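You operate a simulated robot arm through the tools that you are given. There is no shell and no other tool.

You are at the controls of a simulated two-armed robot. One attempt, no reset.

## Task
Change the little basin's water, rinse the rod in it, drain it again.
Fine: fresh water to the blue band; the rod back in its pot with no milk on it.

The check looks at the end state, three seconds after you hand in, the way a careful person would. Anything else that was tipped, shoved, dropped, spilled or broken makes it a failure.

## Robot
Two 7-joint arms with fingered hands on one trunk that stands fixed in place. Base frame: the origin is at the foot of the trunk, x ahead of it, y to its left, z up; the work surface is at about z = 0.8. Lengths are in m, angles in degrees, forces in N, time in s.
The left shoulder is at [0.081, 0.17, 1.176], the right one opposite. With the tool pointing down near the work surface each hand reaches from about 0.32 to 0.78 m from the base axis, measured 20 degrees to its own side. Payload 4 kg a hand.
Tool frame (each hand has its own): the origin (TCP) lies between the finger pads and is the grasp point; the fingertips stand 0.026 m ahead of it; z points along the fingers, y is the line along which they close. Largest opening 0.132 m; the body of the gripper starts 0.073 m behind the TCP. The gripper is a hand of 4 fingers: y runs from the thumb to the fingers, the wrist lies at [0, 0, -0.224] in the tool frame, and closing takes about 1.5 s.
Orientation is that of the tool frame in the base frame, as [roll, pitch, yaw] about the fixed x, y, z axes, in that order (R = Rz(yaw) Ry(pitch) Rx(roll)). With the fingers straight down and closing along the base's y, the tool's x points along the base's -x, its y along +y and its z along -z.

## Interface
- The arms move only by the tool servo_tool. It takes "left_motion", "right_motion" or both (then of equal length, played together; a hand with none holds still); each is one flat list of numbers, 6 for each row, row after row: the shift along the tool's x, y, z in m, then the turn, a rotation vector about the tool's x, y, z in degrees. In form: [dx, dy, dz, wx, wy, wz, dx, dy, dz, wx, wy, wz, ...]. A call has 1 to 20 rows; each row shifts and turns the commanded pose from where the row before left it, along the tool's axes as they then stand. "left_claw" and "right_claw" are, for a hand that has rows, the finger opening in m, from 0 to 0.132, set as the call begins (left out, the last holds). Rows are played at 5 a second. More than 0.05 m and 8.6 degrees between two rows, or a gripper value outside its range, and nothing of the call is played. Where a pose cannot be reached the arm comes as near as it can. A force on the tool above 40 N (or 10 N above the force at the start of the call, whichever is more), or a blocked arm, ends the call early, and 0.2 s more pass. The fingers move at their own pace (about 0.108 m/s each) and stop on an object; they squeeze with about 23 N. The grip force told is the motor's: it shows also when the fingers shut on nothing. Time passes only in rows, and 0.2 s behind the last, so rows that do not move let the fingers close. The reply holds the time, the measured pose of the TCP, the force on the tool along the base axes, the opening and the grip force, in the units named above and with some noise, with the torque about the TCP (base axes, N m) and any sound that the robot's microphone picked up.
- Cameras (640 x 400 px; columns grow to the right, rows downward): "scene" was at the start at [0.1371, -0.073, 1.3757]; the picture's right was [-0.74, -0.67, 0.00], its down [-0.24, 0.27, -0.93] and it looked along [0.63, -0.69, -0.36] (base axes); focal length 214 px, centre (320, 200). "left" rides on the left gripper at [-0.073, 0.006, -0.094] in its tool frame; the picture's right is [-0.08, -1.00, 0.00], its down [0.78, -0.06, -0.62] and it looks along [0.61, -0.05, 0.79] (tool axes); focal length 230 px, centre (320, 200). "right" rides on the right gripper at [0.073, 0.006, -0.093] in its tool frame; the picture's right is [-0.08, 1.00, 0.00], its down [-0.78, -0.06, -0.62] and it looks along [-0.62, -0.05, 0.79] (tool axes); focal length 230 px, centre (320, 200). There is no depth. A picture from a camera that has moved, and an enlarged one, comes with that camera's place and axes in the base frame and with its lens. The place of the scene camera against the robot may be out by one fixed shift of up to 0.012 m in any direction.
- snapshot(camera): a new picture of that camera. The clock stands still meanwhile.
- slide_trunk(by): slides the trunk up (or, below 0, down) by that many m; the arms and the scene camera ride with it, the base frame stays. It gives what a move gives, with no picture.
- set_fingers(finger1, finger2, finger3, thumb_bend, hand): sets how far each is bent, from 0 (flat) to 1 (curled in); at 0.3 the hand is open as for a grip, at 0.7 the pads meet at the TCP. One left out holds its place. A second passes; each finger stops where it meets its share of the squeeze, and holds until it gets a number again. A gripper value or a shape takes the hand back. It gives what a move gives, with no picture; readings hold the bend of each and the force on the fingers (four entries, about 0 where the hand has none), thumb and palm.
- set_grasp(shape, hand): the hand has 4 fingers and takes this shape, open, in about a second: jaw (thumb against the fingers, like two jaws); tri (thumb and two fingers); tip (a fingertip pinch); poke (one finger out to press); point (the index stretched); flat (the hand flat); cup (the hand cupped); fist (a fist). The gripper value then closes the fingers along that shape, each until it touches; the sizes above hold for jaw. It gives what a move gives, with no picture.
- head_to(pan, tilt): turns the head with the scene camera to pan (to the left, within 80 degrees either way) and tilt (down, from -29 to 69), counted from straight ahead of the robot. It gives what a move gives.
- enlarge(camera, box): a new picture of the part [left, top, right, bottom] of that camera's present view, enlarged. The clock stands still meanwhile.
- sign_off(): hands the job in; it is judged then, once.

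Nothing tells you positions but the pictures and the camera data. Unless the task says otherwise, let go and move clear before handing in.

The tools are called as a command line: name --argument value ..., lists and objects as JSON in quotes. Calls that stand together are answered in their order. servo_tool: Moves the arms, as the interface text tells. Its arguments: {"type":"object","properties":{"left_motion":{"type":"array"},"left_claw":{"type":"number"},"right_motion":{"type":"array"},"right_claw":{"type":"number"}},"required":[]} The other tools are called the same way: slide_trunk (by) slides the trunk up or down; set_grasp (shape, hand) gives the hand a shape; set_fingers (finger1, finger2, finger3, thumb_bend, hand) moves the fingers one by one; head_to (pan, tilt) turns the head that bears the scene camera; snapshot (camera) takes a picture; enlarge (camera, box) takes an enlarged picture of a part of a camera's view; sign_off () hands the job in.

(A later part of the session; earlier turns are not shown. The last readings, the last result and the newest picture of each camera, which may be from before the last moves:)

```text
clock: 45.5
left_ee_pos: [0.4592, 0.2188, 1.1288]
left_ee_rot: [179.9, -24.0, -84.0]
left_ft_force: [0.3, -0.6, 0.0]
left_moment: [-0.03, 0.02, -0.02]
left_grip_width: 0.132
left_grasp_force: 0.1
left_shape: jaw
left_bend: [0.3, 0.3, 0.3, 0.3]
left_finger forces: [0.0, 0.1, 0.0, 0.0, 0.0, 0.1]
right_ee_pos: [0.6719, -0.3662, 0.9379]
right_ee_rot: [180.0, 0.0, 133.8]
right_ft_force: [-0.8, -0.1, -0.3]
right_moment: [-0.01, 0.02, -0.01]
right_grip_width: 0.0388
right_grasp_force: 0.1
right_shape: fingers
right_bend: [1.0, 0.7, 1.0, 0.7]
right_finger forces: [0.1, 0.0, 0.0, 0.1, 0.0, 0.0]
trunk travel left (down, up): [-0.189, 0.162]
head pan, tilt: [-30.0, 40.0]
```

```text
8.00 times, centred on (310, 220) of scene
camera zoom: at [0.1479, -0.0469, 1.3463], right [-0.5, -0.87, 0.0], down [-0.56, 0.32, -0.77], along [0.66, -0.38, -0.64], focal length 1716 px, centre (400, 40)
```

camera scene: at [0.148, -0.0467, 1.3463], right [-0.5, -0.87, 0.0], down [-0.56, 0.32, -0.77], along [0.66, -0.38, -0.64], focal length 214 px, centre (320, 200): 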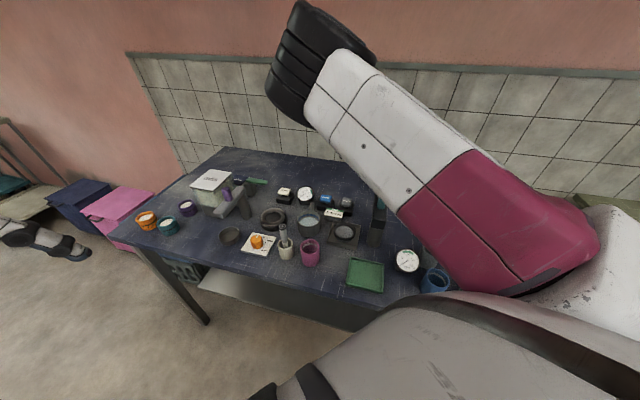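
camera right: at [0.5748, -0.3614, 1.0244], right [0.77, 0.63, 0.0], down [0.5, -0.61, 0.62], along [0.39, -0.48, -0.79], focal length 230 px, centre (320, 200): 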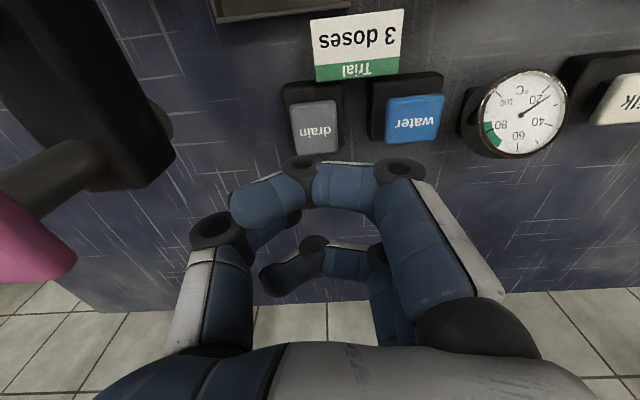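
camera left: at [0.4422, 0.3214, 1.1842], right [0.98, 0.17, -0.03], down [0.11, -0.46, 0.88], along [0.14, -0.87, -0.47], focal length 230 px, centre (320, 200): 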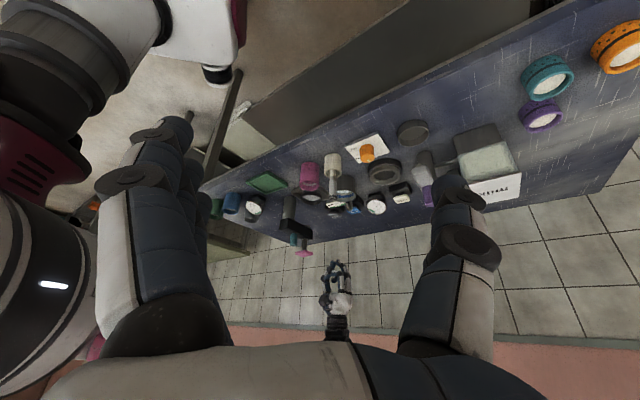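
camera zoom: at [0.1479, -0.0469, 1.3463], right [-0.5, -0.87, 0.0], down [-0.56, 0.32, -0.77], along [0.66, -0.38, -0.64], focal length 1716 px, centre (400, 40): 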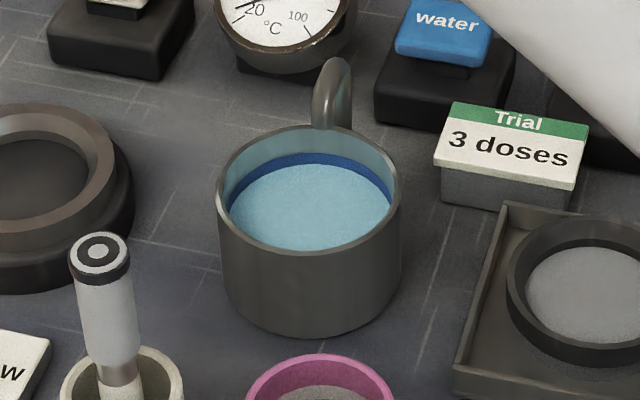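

Fresh water stands mid-band and the key is momentary. Next is the rod: I raise the hand, turn it back to yaw 180 and then open it in jaw shape.

servo_tool --right_motion '[0, 0, -0.03, 0, 0, 0, 0, 0, -0.03, 0, 0, 0, 0, 0, -0.02, 0, 0, -8, 0, 0, 0, 0, 0, -8, 0, 0, 0, 0, 0, -8, 0, 0, 0, 0, 0, -8, 0, 0, 0, 0, 0, -8, 0, 0, 0, 0, 0, -6, 0, 0, 0, 0, 0, 0]'

set_grasp --shape "jaw" --hand "right"

snapshot --camera "right"

```text
clock: 47.5
left_ee_pos: [0.4594, 0.2182, 1.1284]
left_ee_rot: [-180.0, -24.0, -84.0]
left_ft_force: [0.7, 0.0, 0.0]
left_moment: [0.03, 0.02, 0.03]
left_grip_width: 0.132
left_grasp_force: 0.1
left_shape: jaw
left_bend: [0.3, 0.3, 0.3, 0.3]
left_finger forces: [0.1, 0.0, 0.0, 0.0, 0.0, 0.0]
right_ee_pos: [0.6705, -0.3653, 1.0177]
right_ee_rot: [-179.9, 0.1, 180.0]
right_ft_force: [-0.8, -0.3, 0.9]
right_moment: [-0.02, -0.01, -0.01]
right_grip_width: 0.0391
right_grasp_force: 0.1
right_shape: fingers
right_bend: [1.0, 0.7, 1.0, 0.7]
right_finger forces: [0.1, 0.1, 0.0, 0.1, 0.0, 0.0]
trunk travel left (down, up): [-0.189, 0.162]
head pan, tilt: [-30.0, 40.0]
```

```text
clock: 48.4
left_ee_pos: [0.4587, 0.2179, 1.1284]
left_ee_rot: [-180.0, -23.9, -84.0]
left_ft_force: [-0.5, -0.1, 0.3]
left_moment: [-0.01, 0.01, -0.02]
left_grip_width: 0.132
left_grasp_force: 0.0
left_shape: jaw
left_bend: [0.3, 0.3, 0.3, 0.3]
left_finger forces: [0.0, 0.1, 0.1, 0.0, 0.0, 0.0]
right_ee_pos: [0.6728, -0.3651, 1.0191]
right_ee_rot: [-179.9, 0.1, 179.9]
right_ft_force: [0.4, 0.5, 0.6]
right_moment: [0.0, 0.01, 0.0]
right_grip_width: 0.1319
right_grasp_force: 0.0
right_shape: jaw
right_bend: [0.3, 0.3, 0.3, 0.3]
right_finger forces: [0.0, 0.0, 0.0, 0.0, 0.0, 0.0]
trunk travel left (down, up): [-0.189, 0.162]
head pan, tilt: [-30.0, 40.0]
```

```text
taken
camera right: at [0.5978, -0.359, 1.1119], right [0.08, 1.0, 0.0], down [0.78, -0.06, 0.62], along [0.62, -0.05, -0.79], focal length 230 px, centre (320, 200)
```

right: 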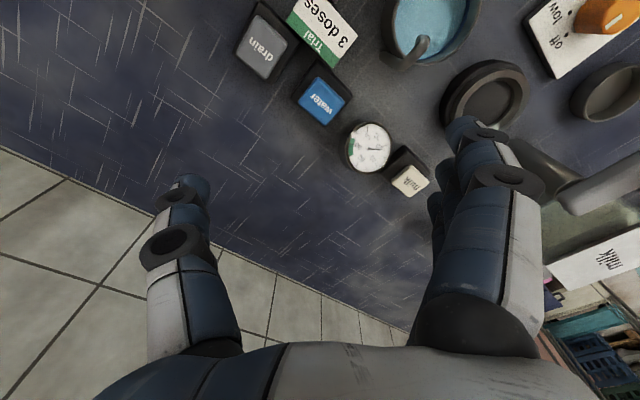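

I'll move back toward the robot to view the rod, pot and basin with the hand camera from a new position.

servo_tool --right_motion '[0.03, 0.025, -0.004, 0, 0, 0, 0.033, 0.028, -0.004, 0, 0, 0, 0.033, 0.028, -0.004, 0, 0, 0, 0.033, 0.028, -0.004, 0, 0, 0, 0.033, 0.028, -0.004, 0, 0, 0, 0.033, 0.028, -0.004, 0, 0, 0, 0.033, 0.028, -0.004, 0, 0, 0, 0, 0, 0, 0, 0, 0]' --right_claw 0.07

snapshot --camera "right"

enlarge --camera "right" --box '[220, 80, 420, 205]'

```text
clock: 50.2
left_ee_pos: [0.4586, 0.2181, 1.1268]
left_ee_rot: [179.9, -24.1, -84.0]
left_ft_force: [0.2, 0.5, 0.6]
left_moment: [0.01, 0.01, 0.0]
left_grip_width: 0.1319
left_grasp_force: 0.0
left_shape: jaw
left_bend: [0.3, 0.3, 0.3, 0.3]
left_finger forces: [0.1, 0.0, 0.0, 0.1, 0.0, 0.0]
right_ee_pos: [0.4431, -0.1712, 1.0465]
right_ee_rot: [175.5, -1.0, 178.1]
right_ft_force: [0.2, 0.2, 0.6]
right_moment: [0.02, 0.06, 0.03]
right_grip_width: 0.0704
right_grasp_force: 0.1
right_shape: jaw
right_bend: [0.72, 0.72, 0.72, 0.7]
right_finger forces: [0.1, 0.1, 0.0, 0.1, 0.1, 0.1]
trunk travel left (down, up): [-0.189, 0.162]
head pan, tilt: [-30.0, 40.0]
```

```text
taken
camera right: at [0.3718, -0.1703, 1.1399], right [0.11, 0.99, 0.08], down [0.79, -0.14, 0.59], along [0.6, -0.01, -0.8], focal length 230 px, centre (320, 200)
```

right: 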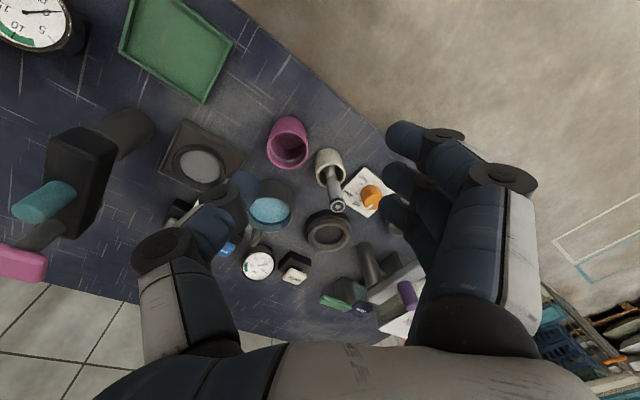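

```text
3.20 times, centred on (320, 142) of right
camera zoom: at [0.3718, -0.1703, 1.1399], right [0.11, 0.99, 0.08], down [0.79, -0.14, 0.59], along [0.6, -0.01, -0.8], focal length 736 px, centre (320, 384)
```

zoom: 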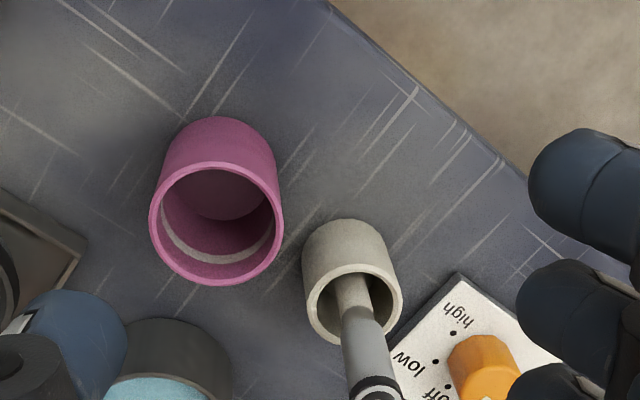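

Rod top is at about (0.545,-0.153,0.928), upright in the pot (rim z≈0.857). I'll move above it, levelled, with a 7 cm opening, and then check alignment.

servo_tool --right_motion '[-0.02, 0.003, 0, 4.5, -1.0, -1.9, -0.027, 0.005, 0, 0, 0, 0, -0.027, 0.005, 0, 0, 0, 0, -0.028, 0.005, 0, 0, 0, 0, 0, 0, 0.03, 0, 0, 0, 0, 0, 0.03, 0, 0, 0, 0, 0, 0.012, 0, 0, 0, 0, 0, 0, 0, 0, 0]'

snapshot --camera "right"

enlarge --camera "left" --box '[270, 120, 390, 240]'

snapshot --camera "scene"

```text
clock: 52.0
left_ee_pos: [0.458, 0.2179, 1.1287]
left_ee_rot: [-180.0, -23.9, -84.0]
left_ft_force: [0.0, 0.5, -0.1]
left_moment: [-0.03, 0.01, 0.02]
left_grip_width: 0.1319
left_grasp_force: 0.0
left_shape: jaw
left_bend: [0.3, 0.3, 0.3, 0.3]
left_finger forces: [0.0, 0.0, 0.0, 0.0, 0.0, 0.1]
right_ee_pos: [0.5516, -0.1665, 0.9835]
right_ee_rot: [-179.1, 1.7, 178.9]
right_ft_force: [0.0, -1.1, -0.1]
right_moment: [-0.05, 0.0, 0.01]
right_grip_width: 0.0705
right_grasp_force: 0.0
right_shape: jaw
right_bend: [0.72, 0.72, 0.72, 0.7]
right_finger forces: [0.0, 0.1, 0.1, 0.0, 0.1, 0.0]
trunk travel left (down, up): [-0.189, 0.162]
head pan, tilt: [-30.0, 40.0]
```

```text
taken
camera right: at [0.4765, -0.1573, 1.0751], right [0.1, 1.0, -0.01], down [0.77, -0.07, 0.64], along [0.63, -0.07, -0.77], focal length 230 px, centre (320, 200)
```

right: 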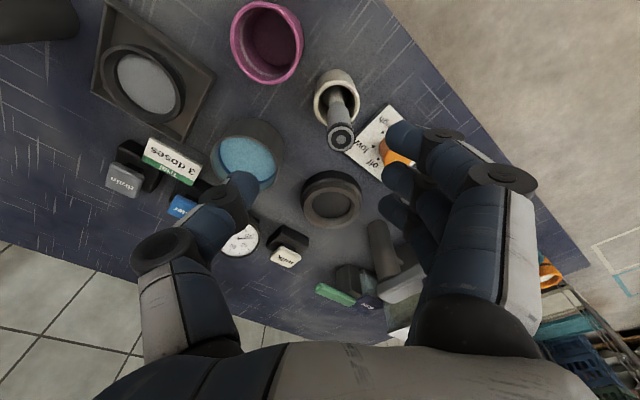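

```text
3.33 times, centred on (330, 180) of left
camera zoom: at [0.4423, 0.3219, 1.1843], right [0.98, 0.17, -0.03], down [0.11, -0.46, 0.88], along [0.14, -0.87, -0.47], focal length 767 px, centre (287, 267)
```

zoom: 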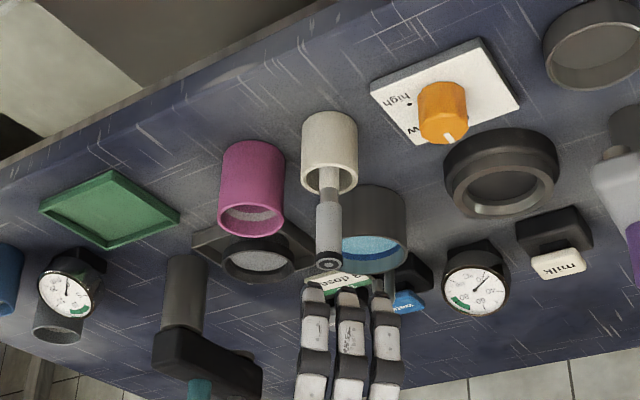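

```text
taken
camera scene: at [0.148, -0.0468, 1.3464], right [-0.5, -0.87, 0.0], down [-0.56, 0.32, -0.77], along [0.66, -0.38, -0.64], focal length 214 px, centre (320, 200)
```

scene: 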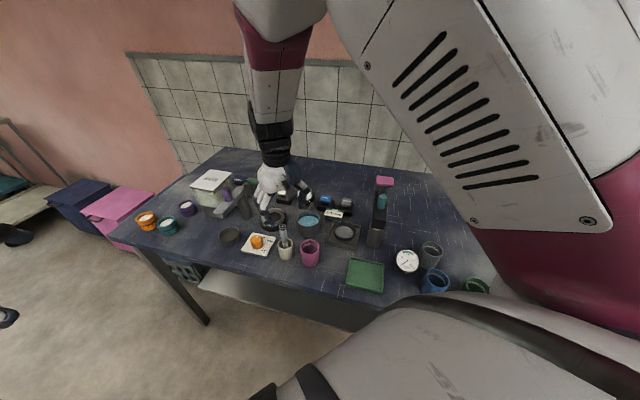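

The hand is about 14 mm off in y. I'll correct and level at this height before going down around the rod.

servo_tool --right_motion '[0.0033, 0.007, 0, -0.9, 1.7, 0, 0.0033, 0.007, 0, 0, 0, 0, 0, 0, 0, 0, 0, 0, 0, 0, 0, 0, 0, 0]'

snapshot --camera "right"

```text
clock: 53.0
left_ee_pos: [0.4578, 0.2179, 1.1285]
left_ee_rot: [-180.0, -23.9, -84.0]
left_ft_force: [-1.8, 0.3, -0.4]
left_moment: [0.0, 0.01, -0.04]
left_grip_width: 0.1319
left_grasp_force: 0.1
left_shape: jaw
left_bend: [0.3, 0.3, 0.3, 0.3]
left_finger forces: [0.0, 0.1, 0.1, 0.1, 0.0, 0.0]
right_ee_pos: [0.5439, -0.1539, 0.9776]
right_ee_rot: [-179.8, -0.8, 178.7]
right_ft_force: [0.1, 0.1, 0.4]
right_moment: [-0.01, -0.01, 0.0]
right_grip_width: 0.0706
right_grasp_force: 0.1
right_shape: jaw
right_bend: [0.72, 0.72, 0.72, 0.7]
right_finger forces: [0.0, 0.1, 0.0, 0.1, 0.0, 0.0]
trunk travel left (down, up): [-0.189, 0.162]
head pan, tilt: [-30.0, 40.0]
```

```text
taken
camera right: at [0.4727, -0.1456, 1.0717], right [0.1, 0.99, 0.0], down [0.79, -0.08, 0.61], along [0.6, -0.06, -0.8], focal length 230 px, centre (320, 200)
```

right: 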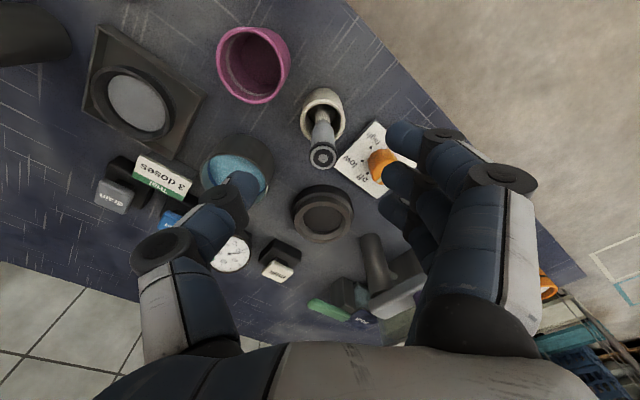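

Centred over the rod. Lowering to the grasp height (TCP z≈0.908, tips 2.5 cm above the pot rim).

servo_tool --right_motion '[-0.001, 0.001, 0.018, 0, 0, 0, -0.001, 0.0005, 0.018, 0, 0, 0, 0, 0, 0.018, 0, 0, 0, 0, 0, 0.0155, 0, 0, 0, 0, 0, 0, 0, 0, 0]'

enlarge --camera "right" --box '[220, 60, 440, 200]'

enlarge --camera "left" --box '[290, 140, 370, 220]'

enlarge --camera "scene" --box '[240, 170, 340, 270]'

```text
clock: 54.2
left_ee_pos: [0.4572, 0.2186, 1.1284]
left_ee_rot: [-180.0, -24.0, -84.0]
left_ft_force: [-0.2, -0.1, 0.6]
left_moment: [0.0, -0.01, -0.02]
left_grip_width: 0.1318
left_grasp_force: 0.0
left_shape: jaw
left_bend: [0.3, 0.3, 0.3, 0.3]
left_finger forces: [0.1, 0.1, 0.1, 0.1, 0.0, 0.0]
right_ee_pos: [0.5493, -0.1574, 0.9121]
right_ee_rot: [-179.5, -0.2, 178.3]
right_ft_force: [-0.5, 0.9, -0.1]
right_moment: [0.0, -0.01, 0.02]
right_grip_width: 0.0703
right_grasp_force: 0.0
right_shape: jaw
right_bend: [0.72, 0.72, 0.72, 0.7]
right_finger forces: [0.0, 0.0, 0.0, 0.1, 0.0, 0.1]
trunk travel left (down, up): [-0.189, 0.162]
head pan, tilt: [-30.0, 40.0]
```

```text
2.86 times, centred on (330, 130) of right
camera zoom: at [0.4766, -0.1486, 1.0073], right [0.11, 0.99, -0.01], down [0.78, -0.08, 0.61], along [0.61, -0.07, -0.79], focal length 657 px, centre (291, 400)
```

zoom: 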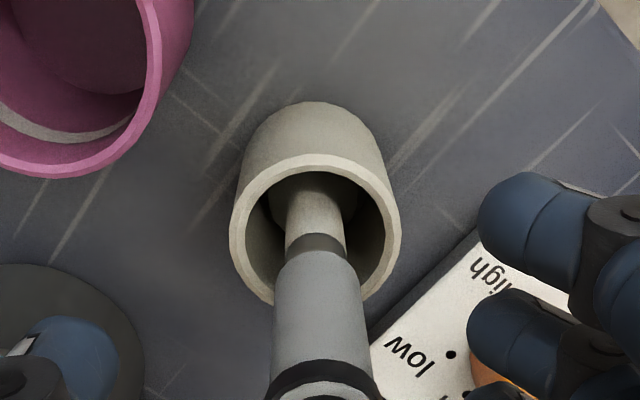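

```text
5.00 times, centred on (330, 180) of left
camera zoom: at [0.442, 0.3219, 1.1844], right [0.98, 0.17, -0.03], down [0.11, -0.46, 0.88], along [0.14, -0.87, -0.47], focal length 1150 px, centre (270, 300)
```

zoom: 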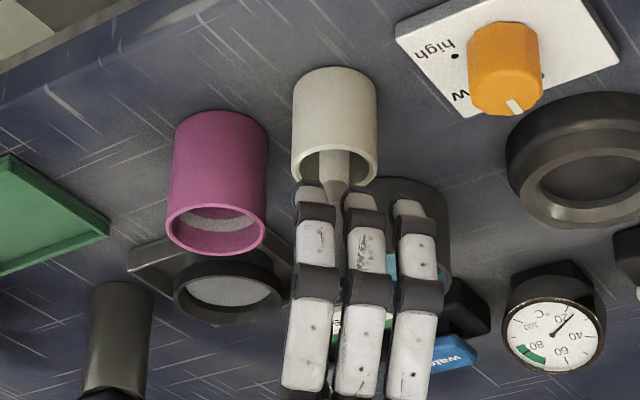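

```text
4.00 times, centred on (290, 220) of scene
camera zoom: at [0.1477, -0.0468, 1.3464], right [-0.5, -0.87, 0.0], down [-0.56, 0.32, -0.77], along [0.66, -0.38, -0.64], focal length 858 px, centre (440, 120)
```

zoom: 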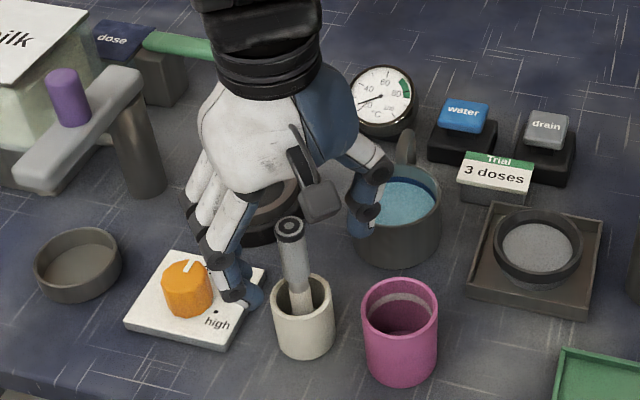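

The grasp is nearly aligned, but a few mm off. I'll check the exact rod-top location in the full hand view before closing.

enlarge --camera "right" --box '[270, 130, 370, 230]'

```text
4.00 times, centred on (320, 180) of right
camera zoom: at [0.4766, -0.1486, 1.0073], right [0.11, 0.99, -0.01], down [0.78, -0.08, 0.61], along [0.61, -0.07, -0.79], focal length 920 px, centre (320, 280)
```

zoom: 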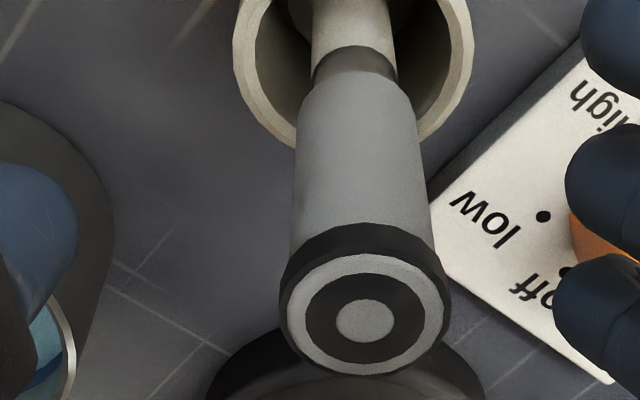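

Rod axis is about 5 mm toward -x and 6 mm toward +y of the TCP. Correcting, then closing on the handle.

servo_tool --right_motion '[0.0026, 0.003, 0.002, 0, 0, 0, 0.0026, 0.003, 0.002, 0, 0, 0, 0, 0, 0, 0, 0, 0]'

enlarge --camera "right" --box '[240, 110, 400, 230]'

```text
clock: 55.0
left_ee_pos: [0.4581, 0.2181, 1.1276]
left_ee_rot: [180.0, -24.0, -84.0]
left_ft_force: [0.5, -0.6, 0.8]
left_moment: [-0.04, 0.01, 0.0]
left_grip_width: 0.1317
left_grasp_force: 0.2
left_shape: jaw
left_bend: [0.3, 0.3, 0.3, 0.3]
left_finger forces: [0.0, 0.1, 0.1, 0.0, 0.0, 0.0]
right_ee_pos: [0.5429, -0.1533, 0.9025]
right_ee_rot: [-179.2, -0.8, 178.1]
right_ft_force: [0.0, -0.4, 0.3]
right_moment: [-0.01, 0.0, -0.02]
right_grip_width: 0.0703
right_grasp_force: 0.0
right_shape: jaw
right_bend: [0.72, 0.72, 0.72, 0.7]
right_finger forces: [0.0, 0.1, 0.1, 0.1, 0.1, 0.0]
trunk travel left (down, up): [-0.189, 0.162]
head pan, tilt: [-30.0, 40.0]
```

```text
3.33 times, centred on (320, 170) of right
camera zoom: at [0.4694, -0.1438, 0.9977], right [0.11, 0.99, -0.01], down [0.79, -0.08, 0.61], along [0.6, -0.08, -0.8], focal length 767 px, centre (320, 300)
```

zoom: 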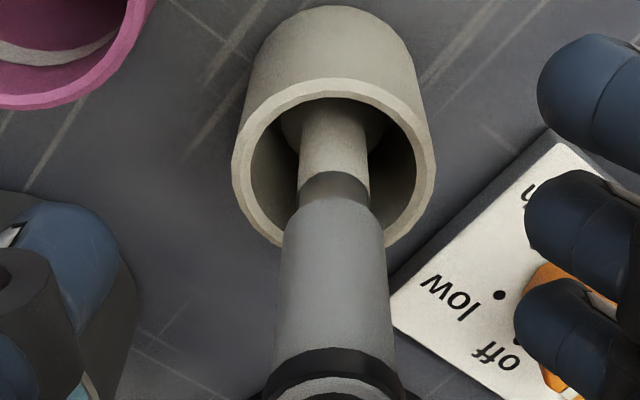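

Aligned within 2–3 mm. Closing the fingers on the handle.

servo_tool --right_motion '[0, 0, 0, 0, 0, 0, 0, 0, 0, 0, 0, 0, 0, 0, 0, 0, 0, 0, 0, 0, 0, 0, 0, 0, 0, 0, 0, 0, 0, 0, 0, 0, 0, 0, 0, 0, 0, 0, 0, 0, 0, 0, 0, 0, 0, 0, 0, 0]' --right_claw 0.0

enlarge --camera "right" --box '[240, 110, 400, 230]'

enlarge --camera "scene" --box '[240, 170, 340, 270]'

```text
clock: 56.8
left_ee_pos: [0.4577, 0.2191, 1.1287]
left_ee_rot: [180.0, -24.0, -84.0]
left_ft_force: [0.4, 0.2, -0.4]
left_moment: [-0.01, 0.02, -0.01]
left_grip_width: 0.1319
left_grasp_force: 0.1
left_shape: jaw
left_bend: [0.3, 0.3, 0.3, 0.3]
left_finger forces: [0.0, 0.0, 0.0, 0.1, 0.1, 0.0]
right_ee_pos: [0.5429, -0.1512, 0.9057]
right_ee_rot: [-179.4, -0.6, 178.4]
right_ft_force: [0.3, -0.3, -0.7]
right_moment: [0.05, 0.03, -0.01]
right_grip_width: 0.0
right_grasp_force: 22.5
right_shape: jaw
right_bend: [0.67, 0.7, 0.65, 0.71]
right_finger forces: [0.1, 10.4, 5.9, 0.1, 17.0, 0.0]
trunk travel left (down, up): [-0.189, 0.162]
head pan, tilt: [-30.0, 40.0]
```

```text
3.33 times, centred on (320, 170) of right
camera zoom: at [0.4701, -0.1423, 1.0], right [0.11, 0.99, -0.01], down [0.79, -0.08, 0.61], along [0.6, -0.07, -0.79], focal length 767 px, centre (320, 300)
```

zoom: 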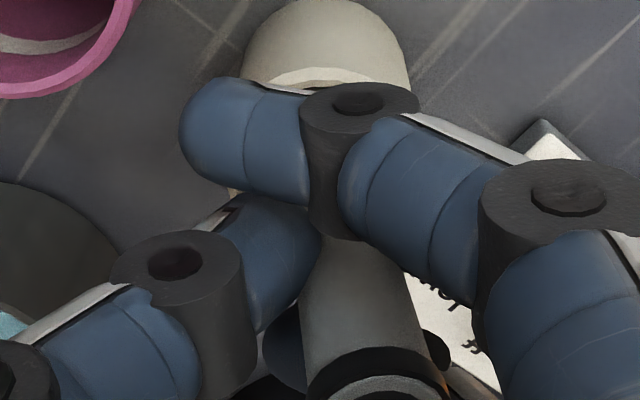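

```text
4.00 times, centred on (290, 220) of scene
camera zoom: at [0.148, -0.0468, 1.3463], right [-0.5, -0.87, 0.0], down [-0.56, 0.32, -0.77], along [0.66, -0.38, -0.64], focal length 858 px, centre (440, 120)
```

zoom: 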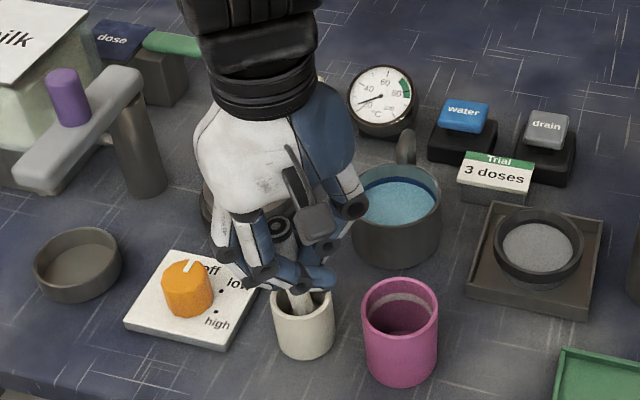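

Thumb and fingers 2 and 3 hold the rod (≈17 N). I'll lift a little and check it comes along cleanly without the pot.

servo_tool --right_motion '[0, 0, -0.005, 0, 0, 0, 0, 0, -0.01, 0, 0, 0, 0, 0, -0.01, 0, 0, 0]'

enlarge --camera "right" --box '[240, 80, 400, 230]'

enlarge --camera "scene" --box '[240, 170, 340, 270]'

enlarge --camera "left" --box '[290, 140, 370, 220]'

```text
clock: 57.6
left_ee_pos: [0.4583, 0.2183, 1.1281]
left_ee_rot: [180.0, -24.0, -84.0]
left_ft_force: [-0.1, -0.3, -0.5]
left_moment: [-0.02, -0.01, 0.0]
left_grip_width: 0.1321
left_grasp_force: 0.0
left_shape: jaw
left_bend: [0.3, 0.3, 0.3, 0.3]
left_finger forces: [0.0, 0.0, 0.1, 0.0, 0.0, 0.1]
right_ee_pos: [0.5381, -0.1535, 0.9258]
right_ee_rot: [-179.4, -1.3, 178.3]
right_ft_force: [-1.4, 0.4, 0.0]
right_moment: [0.03, -0.01, -0.04]
right_grip_width: 0.0
right_grasp_force: 23.5
right_shape: jaw
right_bend: [0.67, 0.7, 0.66, 0.71]
right_finger forces: [0.0, 9.6, 6.0, 0.0, 16.1, 0.0]
trunk travel left (down, up): [-0.189, 0.162]
head pan, tilt: [-30.0, 40.0]
```

```text
2.67 times, centred on (320, 155) of right
camera zoom: at [0.4679, -0.143, 1.02], right [0.11, 0.99, -0.01], down [0.8, -0.08, 0.6], along [0.59, -0.08, -0.8], focal length 614 px, centre (320, 320)
```

zoom: 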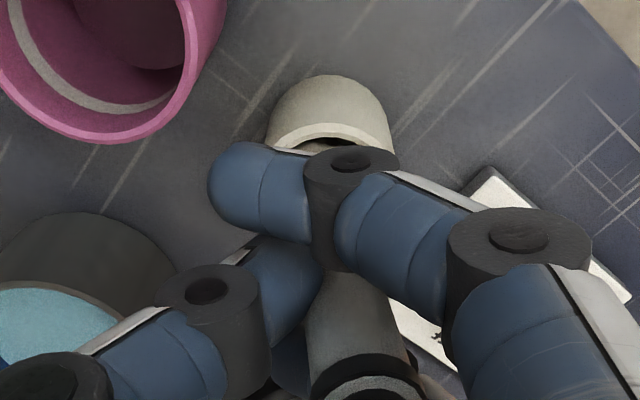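

```text
4.00 times, centred on (290, 220) of scene
camera zoom: at [0.1479, -0.0468, 1.3464], right [-0.5, -0.87, 0.0], down [-0.56, 0.32, -0.77], along [0.66, -0.38, -0.64], focal length 858 px, centre (440, 120)
```

zoom: 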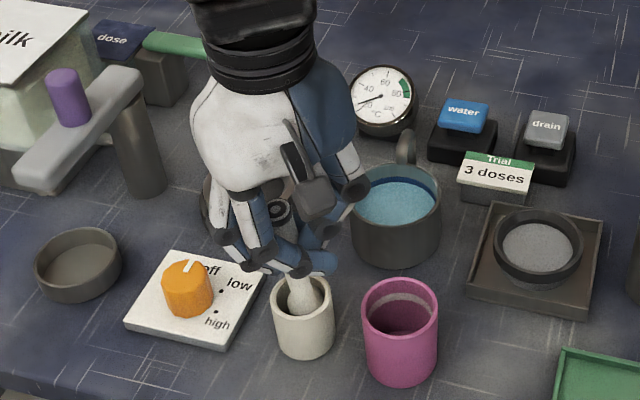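

```text
5.00 times, centred on (330, 180) of left
camera zoom: at [0.4422, 0.3219, 1.1843], right [0.98, 0.17, -0.03], down [0.11, -0.46, 0.88], along [0.14, -0.87, -0.47], focal length 1150 px, centre (270, 300)
```

zoom: 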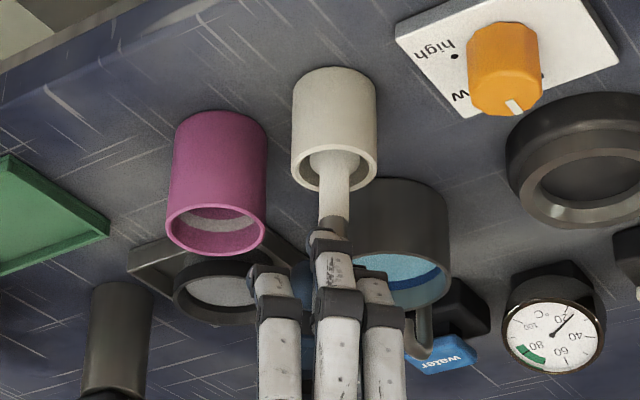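

The rod is coming up with the hand; its lower end is a whitish bulb. Continuing to lift clear of the pot.

servo_tool --right_motion '[-0.002, 0.0, -0.012, 0, 0, 0, -0.002, 0.0, -0.012, 0, 0, 0, -0.001, 0, -0.015, 0, 0, 0, 0, 0, -0.015, 0, 0, 0, 0, 0, -0.015, 0, 0, 0, 0, 0, 0, 0, 0, 0]'

enlarge --camera "scene" --box '[240, 160, 340, 260]'

enlarge --camera "left" --box '[290, 140, 370, 240]'

snapshot --camera "right"

```text
clock: 59.0
left_ee_pos: [0.4588, 0.2179, 1.128]
left_ee_rot: [180.0, -24.1, -84.0]
left_ft_force: [0.0, -0.6, -0.5]
left_moment: [0.04, 0.05, 0.04]
left_grip_width: 0.132
left_grasp_force: 0.1
left_shape: jaw
left_bend: [0.3, 0.3, 0.3, 0.3]
left_finger forces: [0.0, 0.0, 0.1, 0.1, 0.0, 0.1]
right_ee_pos: [0.5443, -0.1472, 0.9955]
right_ee_rot: [-179.9, -1.1, 178.7]
right_ft_force: [-0.3, -0.1, 0.0]
right_moment: [-0.02, 0.04, 0.02]
right_grip_width: 0.0003
right_grasp_force: 23.0
right_shape: jaw
right_bend: [0.67, 0.7, 0.66, 0.71]
right_finger forces: [0.1, 8.6, 7.7, 0.0, 15.8, 0.1]
trunk travel left (down, up): [-0.189, 0.162]
head pan, tilt: [-30.0, 40.0]
```

```text
4.00 times, centred on (290, 210) of scene
camera zoom: at [0.1483, -0.0469, 1.3463], right [-0.5, -0.87, 0.0], down [-0.56, 0.32, -0.77], along [0.66, -0.38, -0.64], focal length 858 px, centre (440, 160)
```

zoom: 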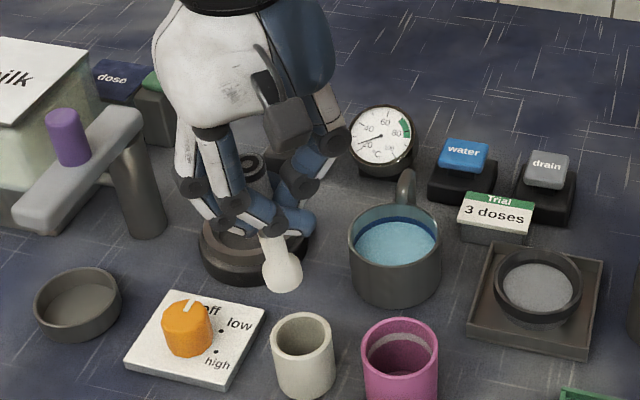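

```text
4.00 times, centred on (330, 190) of left
camera zoom: at [0.4426, 0.3218, 1.184], right [0.98, 0.17, -0.03], down [0.11, -0.46, 0.88], along [0.14, -0.87, -0.47], focal length 920 px, centre (280, 240)
```

zoom: 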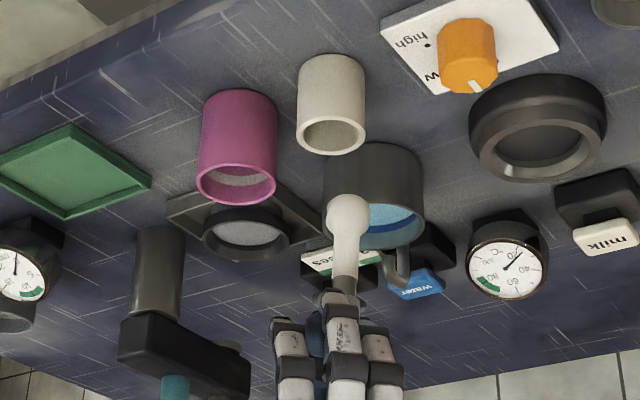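

```text
taken
camera right: at [0.4734, -0.1389, 1.0909], right [0.1, 0.99, 0.0], down [0.8, -0.08, 0.6], along [0.6, -0.06, -0.8], focal length 230 px, centre (320, 200)
```

right: 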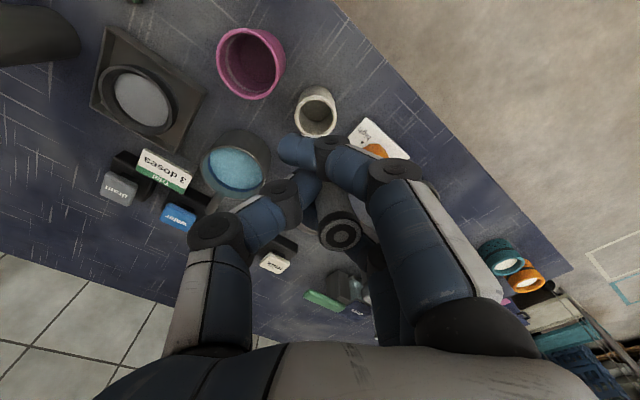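

The rod is clear of the pot: its bulb (≈26 mm) hangs about 10.5 cm below the TCP, and looks milky white. Now I carry it over the basin, keeping it high, aiming toward the front half away from the spout at (0.62,-0.28).

servo_tool --right_motion '[-0.003, -0.01, -0.01, 0, 0, 0, -0.0055, -0.016, 0, 0, 0, 0, -0.0055, -0.016, 0, 0, 0, 0, -0.0055, -0.016, 0, 0, 0, 0, -0.0055, -0.016, 0, 0, 0, 0, -0.0045, -0.012, 0, 0, 0, 0, -0.0025, -0.008, 0, 0, 0, 0, 0, 0, 0, 0, 0, 0]'

enlarge --camera "scene" --box '[260, 160, 360, 260]'

enlarge --camera "left" --box '[290, 140, 370, 240]'

snapshot --camera "right"

```text
clock: 60.8
left_ee_pos: [0.4586, 0.2184, 1.1286]
left_ee_rot: [-180.0, -24.0, -84.0]
left_ft_force: [-0.8, 0.6, -0.7]
left_moment: [0.0, -0.01, 0.02]
left_grip_width: 0.1317
left_grasp_force: 0.1
left_shape: jaw
left_bend: [0.3, 0.3, 0.3, 0.3]
left_finger forces: [0.0, 0.0, 0.0, 0.1, 0.0, 0.1]
right_ee_pos: [0.5798, -0.2412, 1.014]
right_ee_rot: [-179.5, -0.3, 178.9]
right_ft_force: [-0.2, -0.1, -0.6]
right_moment: [0.01, -0.01, 0.0]
right_grip_width: 0.0001
right_grasp_force: 22.4
right_shape: jaw
right_bend: [0.67, 0.7, 0.66, 0.71]
right_finger forces: [0.0, 8.7, 8.1, 0.1, 15.5, 0.0]
trunk travel left (down, up): [-0.189, 0.162]
head pan, tilt: [-30.0, 40.0]
```

```text
4.00 times, centred on (310, 210) of scene
camera zoom: at [0.148, -0.0468, 1.3463], right [-0.5, -0.87, 0.0], down [-0.56, 0.32, -0.77], along [0.66, -0.38, -0.64], focal length 858 px, centre (360, 160)
```

zoom: 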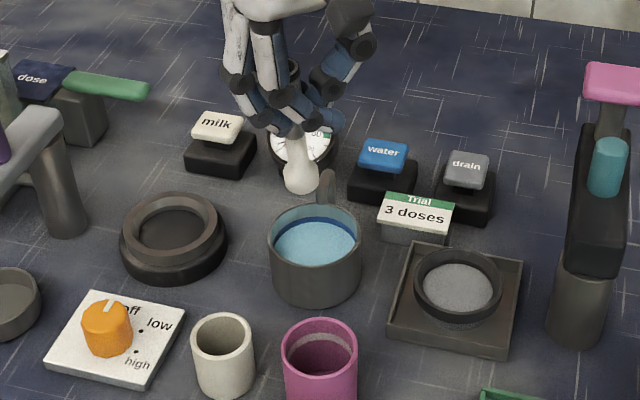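

```text
4.00 times, centred on (330, 190) of left
camera zoom: at [0.4423, 0.3219, 1.1842], right [0.98, 0.17, -0.03], down [0.11, -0.46, 0.88], along [0.14, -0.87, -0.47], focal length 920 px, centre (280, 240)
```

zoom: 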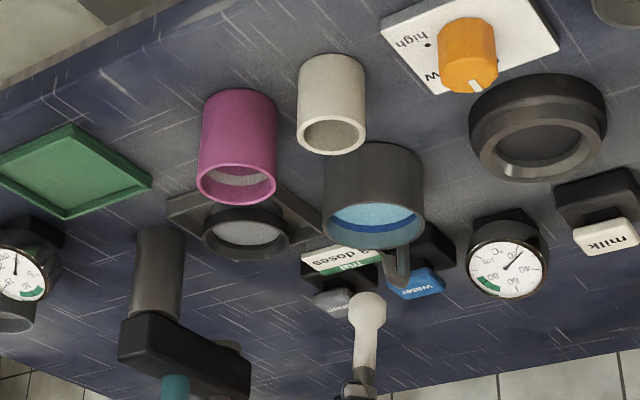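

```text
taken
camera right: at [0.5066, -0.2334, 1.1072], right [0.1, 1.0, -0.01], down [0.79, -0.07, 0.61], along [0.61, -0.07, -0.79], focal length 230 px, centre (320, 200)
```

right: 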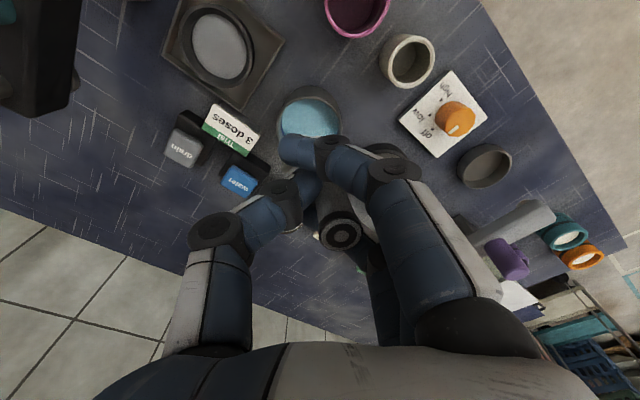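

The bulb hangs nearly over the basin's front-centre. To keep the third finger away from the spout during the dip, I'll turn the hand 25° while staying high.

servo_tool --right_motion '[0, 0, -0.01, 0, 0, -5, 0, 0, 0, 0, 0, -7, 0, 0, 0, 0, 0, -7, 0, 0, 0, 0, 0, -6, 0, 0, 0, 0, 0, 0]'

enlarge --camera "scene" --box '[260, 160, 360, 260]'

enlarge --camera "left" --box '[290, 140, 370, 240]'

snapshot --camera "right"

```text
clock: 62.0
left_ee_pos: [0.4587, 0.2182, 1.1293]
left_ee_rot: [179.9, -24.0, -84.0]
left_ft_force: [0.3, -1.1, 0.5]
left_moment: [-0.02, -0.01, 0.0]
left_grip_width: 0.1319
left_grasp_force: 0.1
left_shape: jaw
left_bend: [0.3, 0.3, 0.3, 0.3]
left_finger forces: [0.0, 0.1, 0.0, 0.1, 0.0, 0.0]
right_ee_pos: [0.5764, -0.2427, 1.0169]
right_ee_rot: [-179.9, -0.9, -156.1]
right_ft_force: [-0.5, 0.7, -0.1]
right_moment: [-0.03, 0.01, -0.02]
right_grip_width: 0.0001
right_grasp_force: 23.1
right_shape: jaw
right_bend: [0.67, 0.7, 0.66, 0.71]
right_finger forces: [0.1, 8.6, 8.1, 0.0, 15.4, 0.1]
trunk travel left (down, up): [-0.189, 0.162]
head pan, tilt: [-30.0, 40.0]
```

```text
4.00 times, centred on (310, 210) of scene
camera zoom: at [0.148, -0.0469, 1.3463], right [-0.5, -0.87, 0.0], down [-0.56, 0.32, -0.77], along [0.66, -0.38, -0.64], focal length 858 px, centre (360, 160)
```

zoom: 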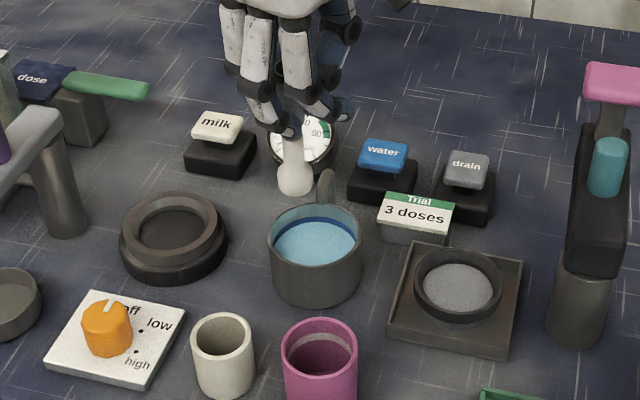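

```text
4.00 times, centred on (330, 190) of left
camera zoom: at [0.4423, 0.3219, 1.1842], right [0.98, 0.17, -0.03], down [0.11, -0.46, 0.88], along [0.14, -0.87, -0.47], focal length 920 px, centre (280, 240)
```

zoom: 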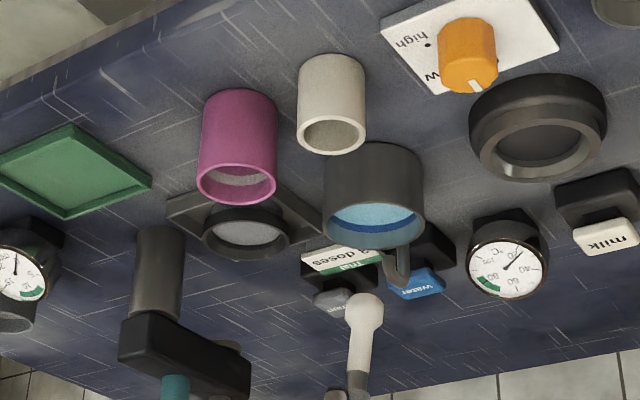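

```text
taken
camera right: at [0.5086, -0.2652, 1.1124], right [-0.33, 0.94, -0.01], down [0.75, 0.27, 0.6], along [0.57, 0.2, -0.8], focal length 230 px, centre (320, 200)
```

right: 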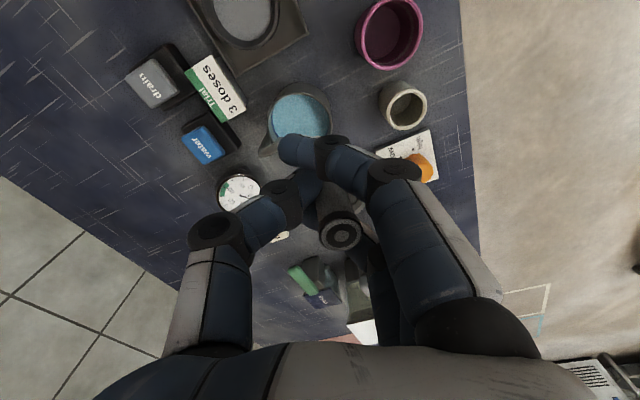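

Bulb is at about (0.595,-0.243,0.924). I'll nudge it onto the basin and lower to just above the rim, then check.

servo_tool --right_motion '[0, -0.0035, 0.01, 0, 0, 0, 0, -0.004, 0.012, 0, 0, 0, 0, 0, 0.012, 0, 0, 0, 0, 0, 0.01, 0, 0, 0, 0, 0, 0, 0, 0, 0]'

enlarge --camera "scene" --box '[280, 175, 350, 245]'

enlarge --camera "left" --box '[310, 150, 380, 220]'

enlarge --camera "right" --box '[240, 60, 400, 180]'

```text
clock: 63.2
left_ee_pos: [0.458, 0.2187, 1.1289]
left_ee_rot: [-180.0, -23.9, -84.0]
left_ft_force: [-0.1, -0.2, -0.4]
left_moment: [0.01, -0.04, 0.02]
left_grip_width: 0.1319
left_grasp_force: 0.0
left_shape: jaw
left_bend: [0.3, 0.3, 0.3, 0.3]
left_finger forces: [0.0, 0.1, 0.0, 0.0, 0.0, 0.0]
right_ee_pos: [0.5808, -0.2505, 0.9778]
right_ee_rot: [-179.3, -0.4, -156.4]
right_ft_force: [-0.6, -0.1, -0.1]
right_moment: [0.01, -0.03, -0.03]
right_grip_width: 0.0002
right_grasp_force: 23.0
right_shape: jaw
right_bend: [0.67, 0.7, 0.66, 0.71]
right_finger forces: [0.1, 8.6, 8.0, 0.0, 15.2, 0.1]
trunk travel left (down, up): [-0.189, 0.162]
head pan, tilt: [-30.0, 40.0]
```

```text
5.71 times, centred on (315, 210) of scene
camera zoom: at [0.1479, -0.0468, 1.3464], right [-0.5, -0.87, 0.0], down [-0.56, 0.32, -0.77], along [0.66, -0.38, -0.64], focal length 1226 px, centre (349, 143)
```

zoom: 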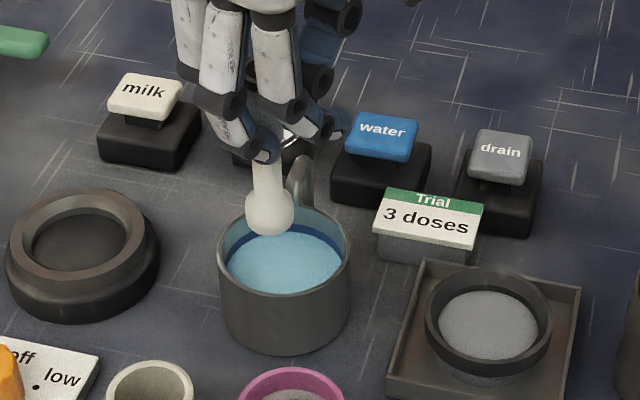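

```text
5.71 times, centred on (345, 185) of left
camera zoom: at [0.4422, 0.3219, 1.1843], right [0.98, 0.17, -0.03], down [0.11, -0.46, 0.88], along [0.14, -0.87, -0.47], focal length 1315 px, centre (177, 286)
```

zoom: 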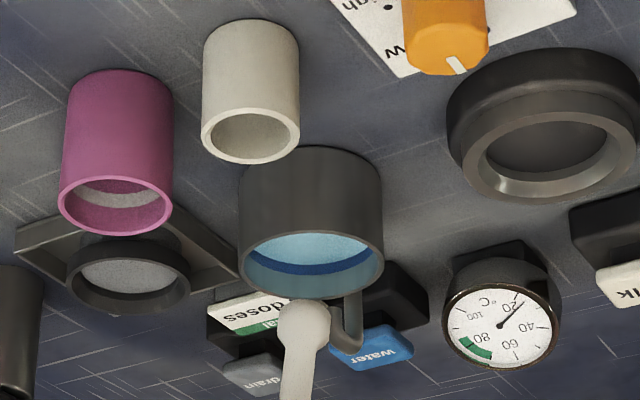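

```text
3.33 times, centred on (320, 120) of right
camera zoom: at [0.5122, -0.2733, 1.0732], right [-0.33, 0.94, -0.01], down [0.75, 0.27, 0.61], along [0.58, 0.19, -0.79], focal length 767 px, centre (320, 467)
```

zoom: 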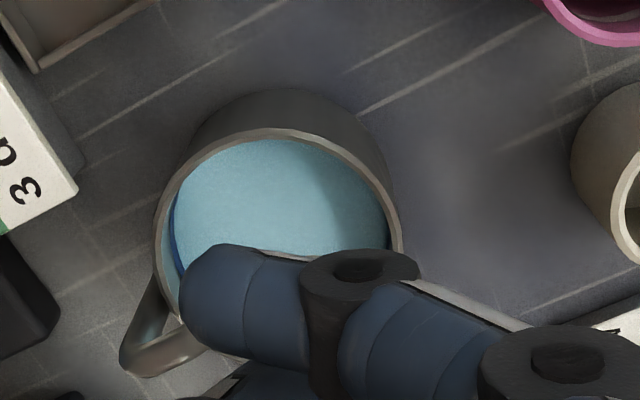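

The bulb is right over the basin opening (centre ≈(0.601,-0.258)). Lowering into the water in steps.

servo_tool --right_motion '[0, 0, 0.01, 0, 0, 0, 0, 0, 0.01, 0, 0, 0, 0, 0, 0.01, 0, 0, 0, 0, 0, 0, 0, 0, 0]'

enlarge --camera "scene" --box '[280, 175, 350, 245]'

enlarge --camera "left" --box '[310, 150, 380, 220]'

```text
clock: 64.2
left_ee_pos: [0.4589, 0.219, 1.1274]
left_ee_rot: [-180.0, -24.1, -83.9]
left_ft_force: [-0.5, 0.1, 0.3]
left_moment: [-0.04, -0.03, -0.02]
left_grip_width: 0.1318
left_grasp_force: 0.0
left_shape: jaw
left_bend: [0.3, 0.3, 0.3, 0.3]
left_finger forces: [0.0, 0.0, 0.1, 0.0, 0.0, 0.0]
right_ee_pos: [0.5807, -0.2522, 0.9481]
right_ee_rot: [-179.2, -0.5, -156.4]
right_ft_force: [0.7, -0.8, -1.0]
right_moment: [0.02, -0.01, 0.03]
right_grip_width: 0.0
right_grasp_force: 23.3
right_shape: jaw
right_bend: [0.67, 0.7, 0.66, 0.71]
right_finger forces: [0.0, 8.7, 7.9, 0.0, 15.3, 0.0]
trunk travel left (down, up): [-0.189, 0.162]
head pan, tilt: [-30.0, 40.0]
```

```text
5.71 times, centred on (315, 210) of scene
camera zoom: at [0.1479, -0.0468, 1.3464], right [-0.5, -0.87, 0.0], down [-0.56, 0.32, -0.77], along [0.66, -0.38, -0.64], focal length 1226 px, centre (349, 143)
```

zoom: 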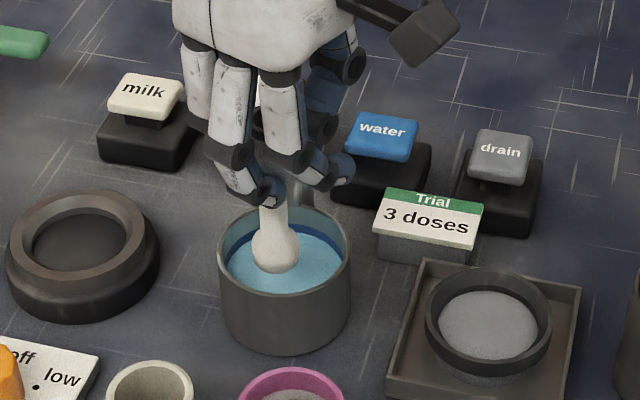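

```text
5.71 times, centred on (345, 185) of left
camera zoom: at [0.4422, 0.3219, 1.1843], right [0.98, 0.17, -0.03], down [0.11, -0.46, 0.88], along [0.14, -0.87, -0.47], focal length 1315 px, centre (177, 286)
```

zoom: 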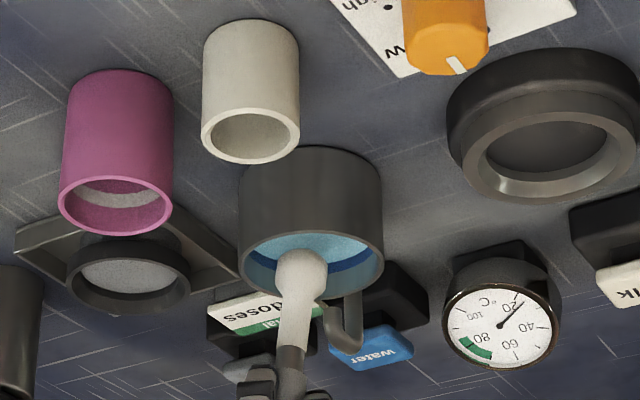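

The bulb bottom is just at the water surface. Before going deeper I'll check the finger/thumb clearance to the spout.

enlarge --camera "left" --box '[310, 170, 390, 250]'

enlarge --camera "scene" --box '[295, 180, 345, 220]'

enlarge --camera "right" --box '[220, 60, 400, 240]'

```text
5.00 times, centred on (350, 210) of left
camera zoom: at [0.4422, 0.3219, 1.1843], right [0.98, 0.17, -0.03], down [0.11, -0.46, 0.88], along [0.14, -0.87, -0.47], focal length 1150 px, centre (170, 150)
```

zoom: 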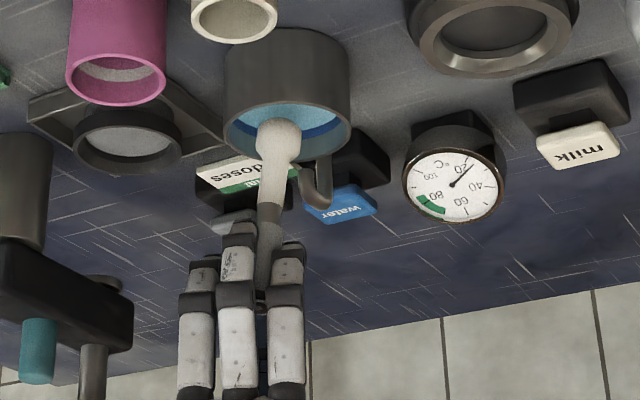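

```text
10.00 times, centred on (320, 200) of scene
camera zoom: at [0.1479, -0.0468, 1.3464], right [-0.5, -0.87, 0.0], down [-0.56, 0.32, -0.77], along [0.66, -0.38, -0.64], focal length 2145 px, centre (320, 200)
```

zoom: 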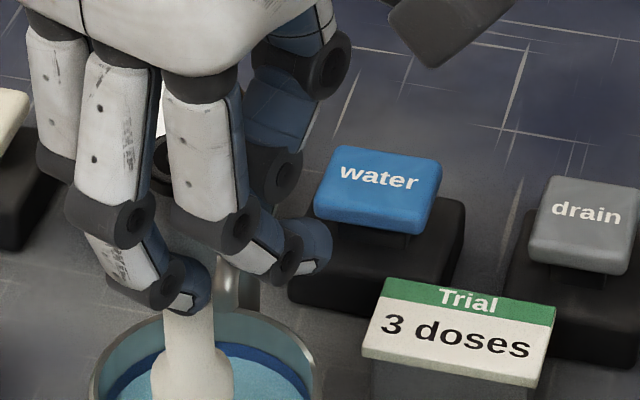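

```text
2.22 times, centred on (310, 150) of right
camera zoom: at [0.5115, -0.2748, 1.0431], right [-0.33, 0.95, -0.02], down [0.75, 0.27, 0.61], along [0.58, 0.19, -0.79], focal length 511 px, centre (342, 311)
```

zoom: 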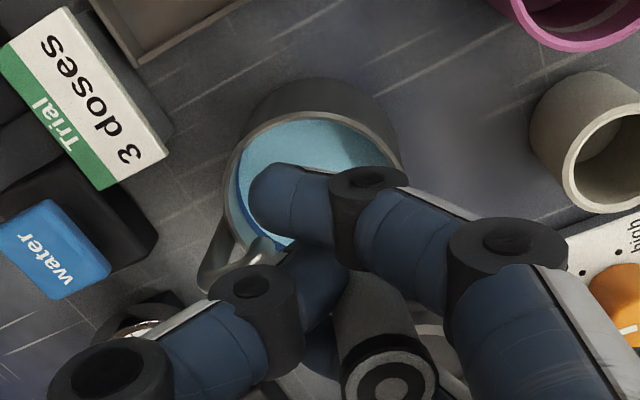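

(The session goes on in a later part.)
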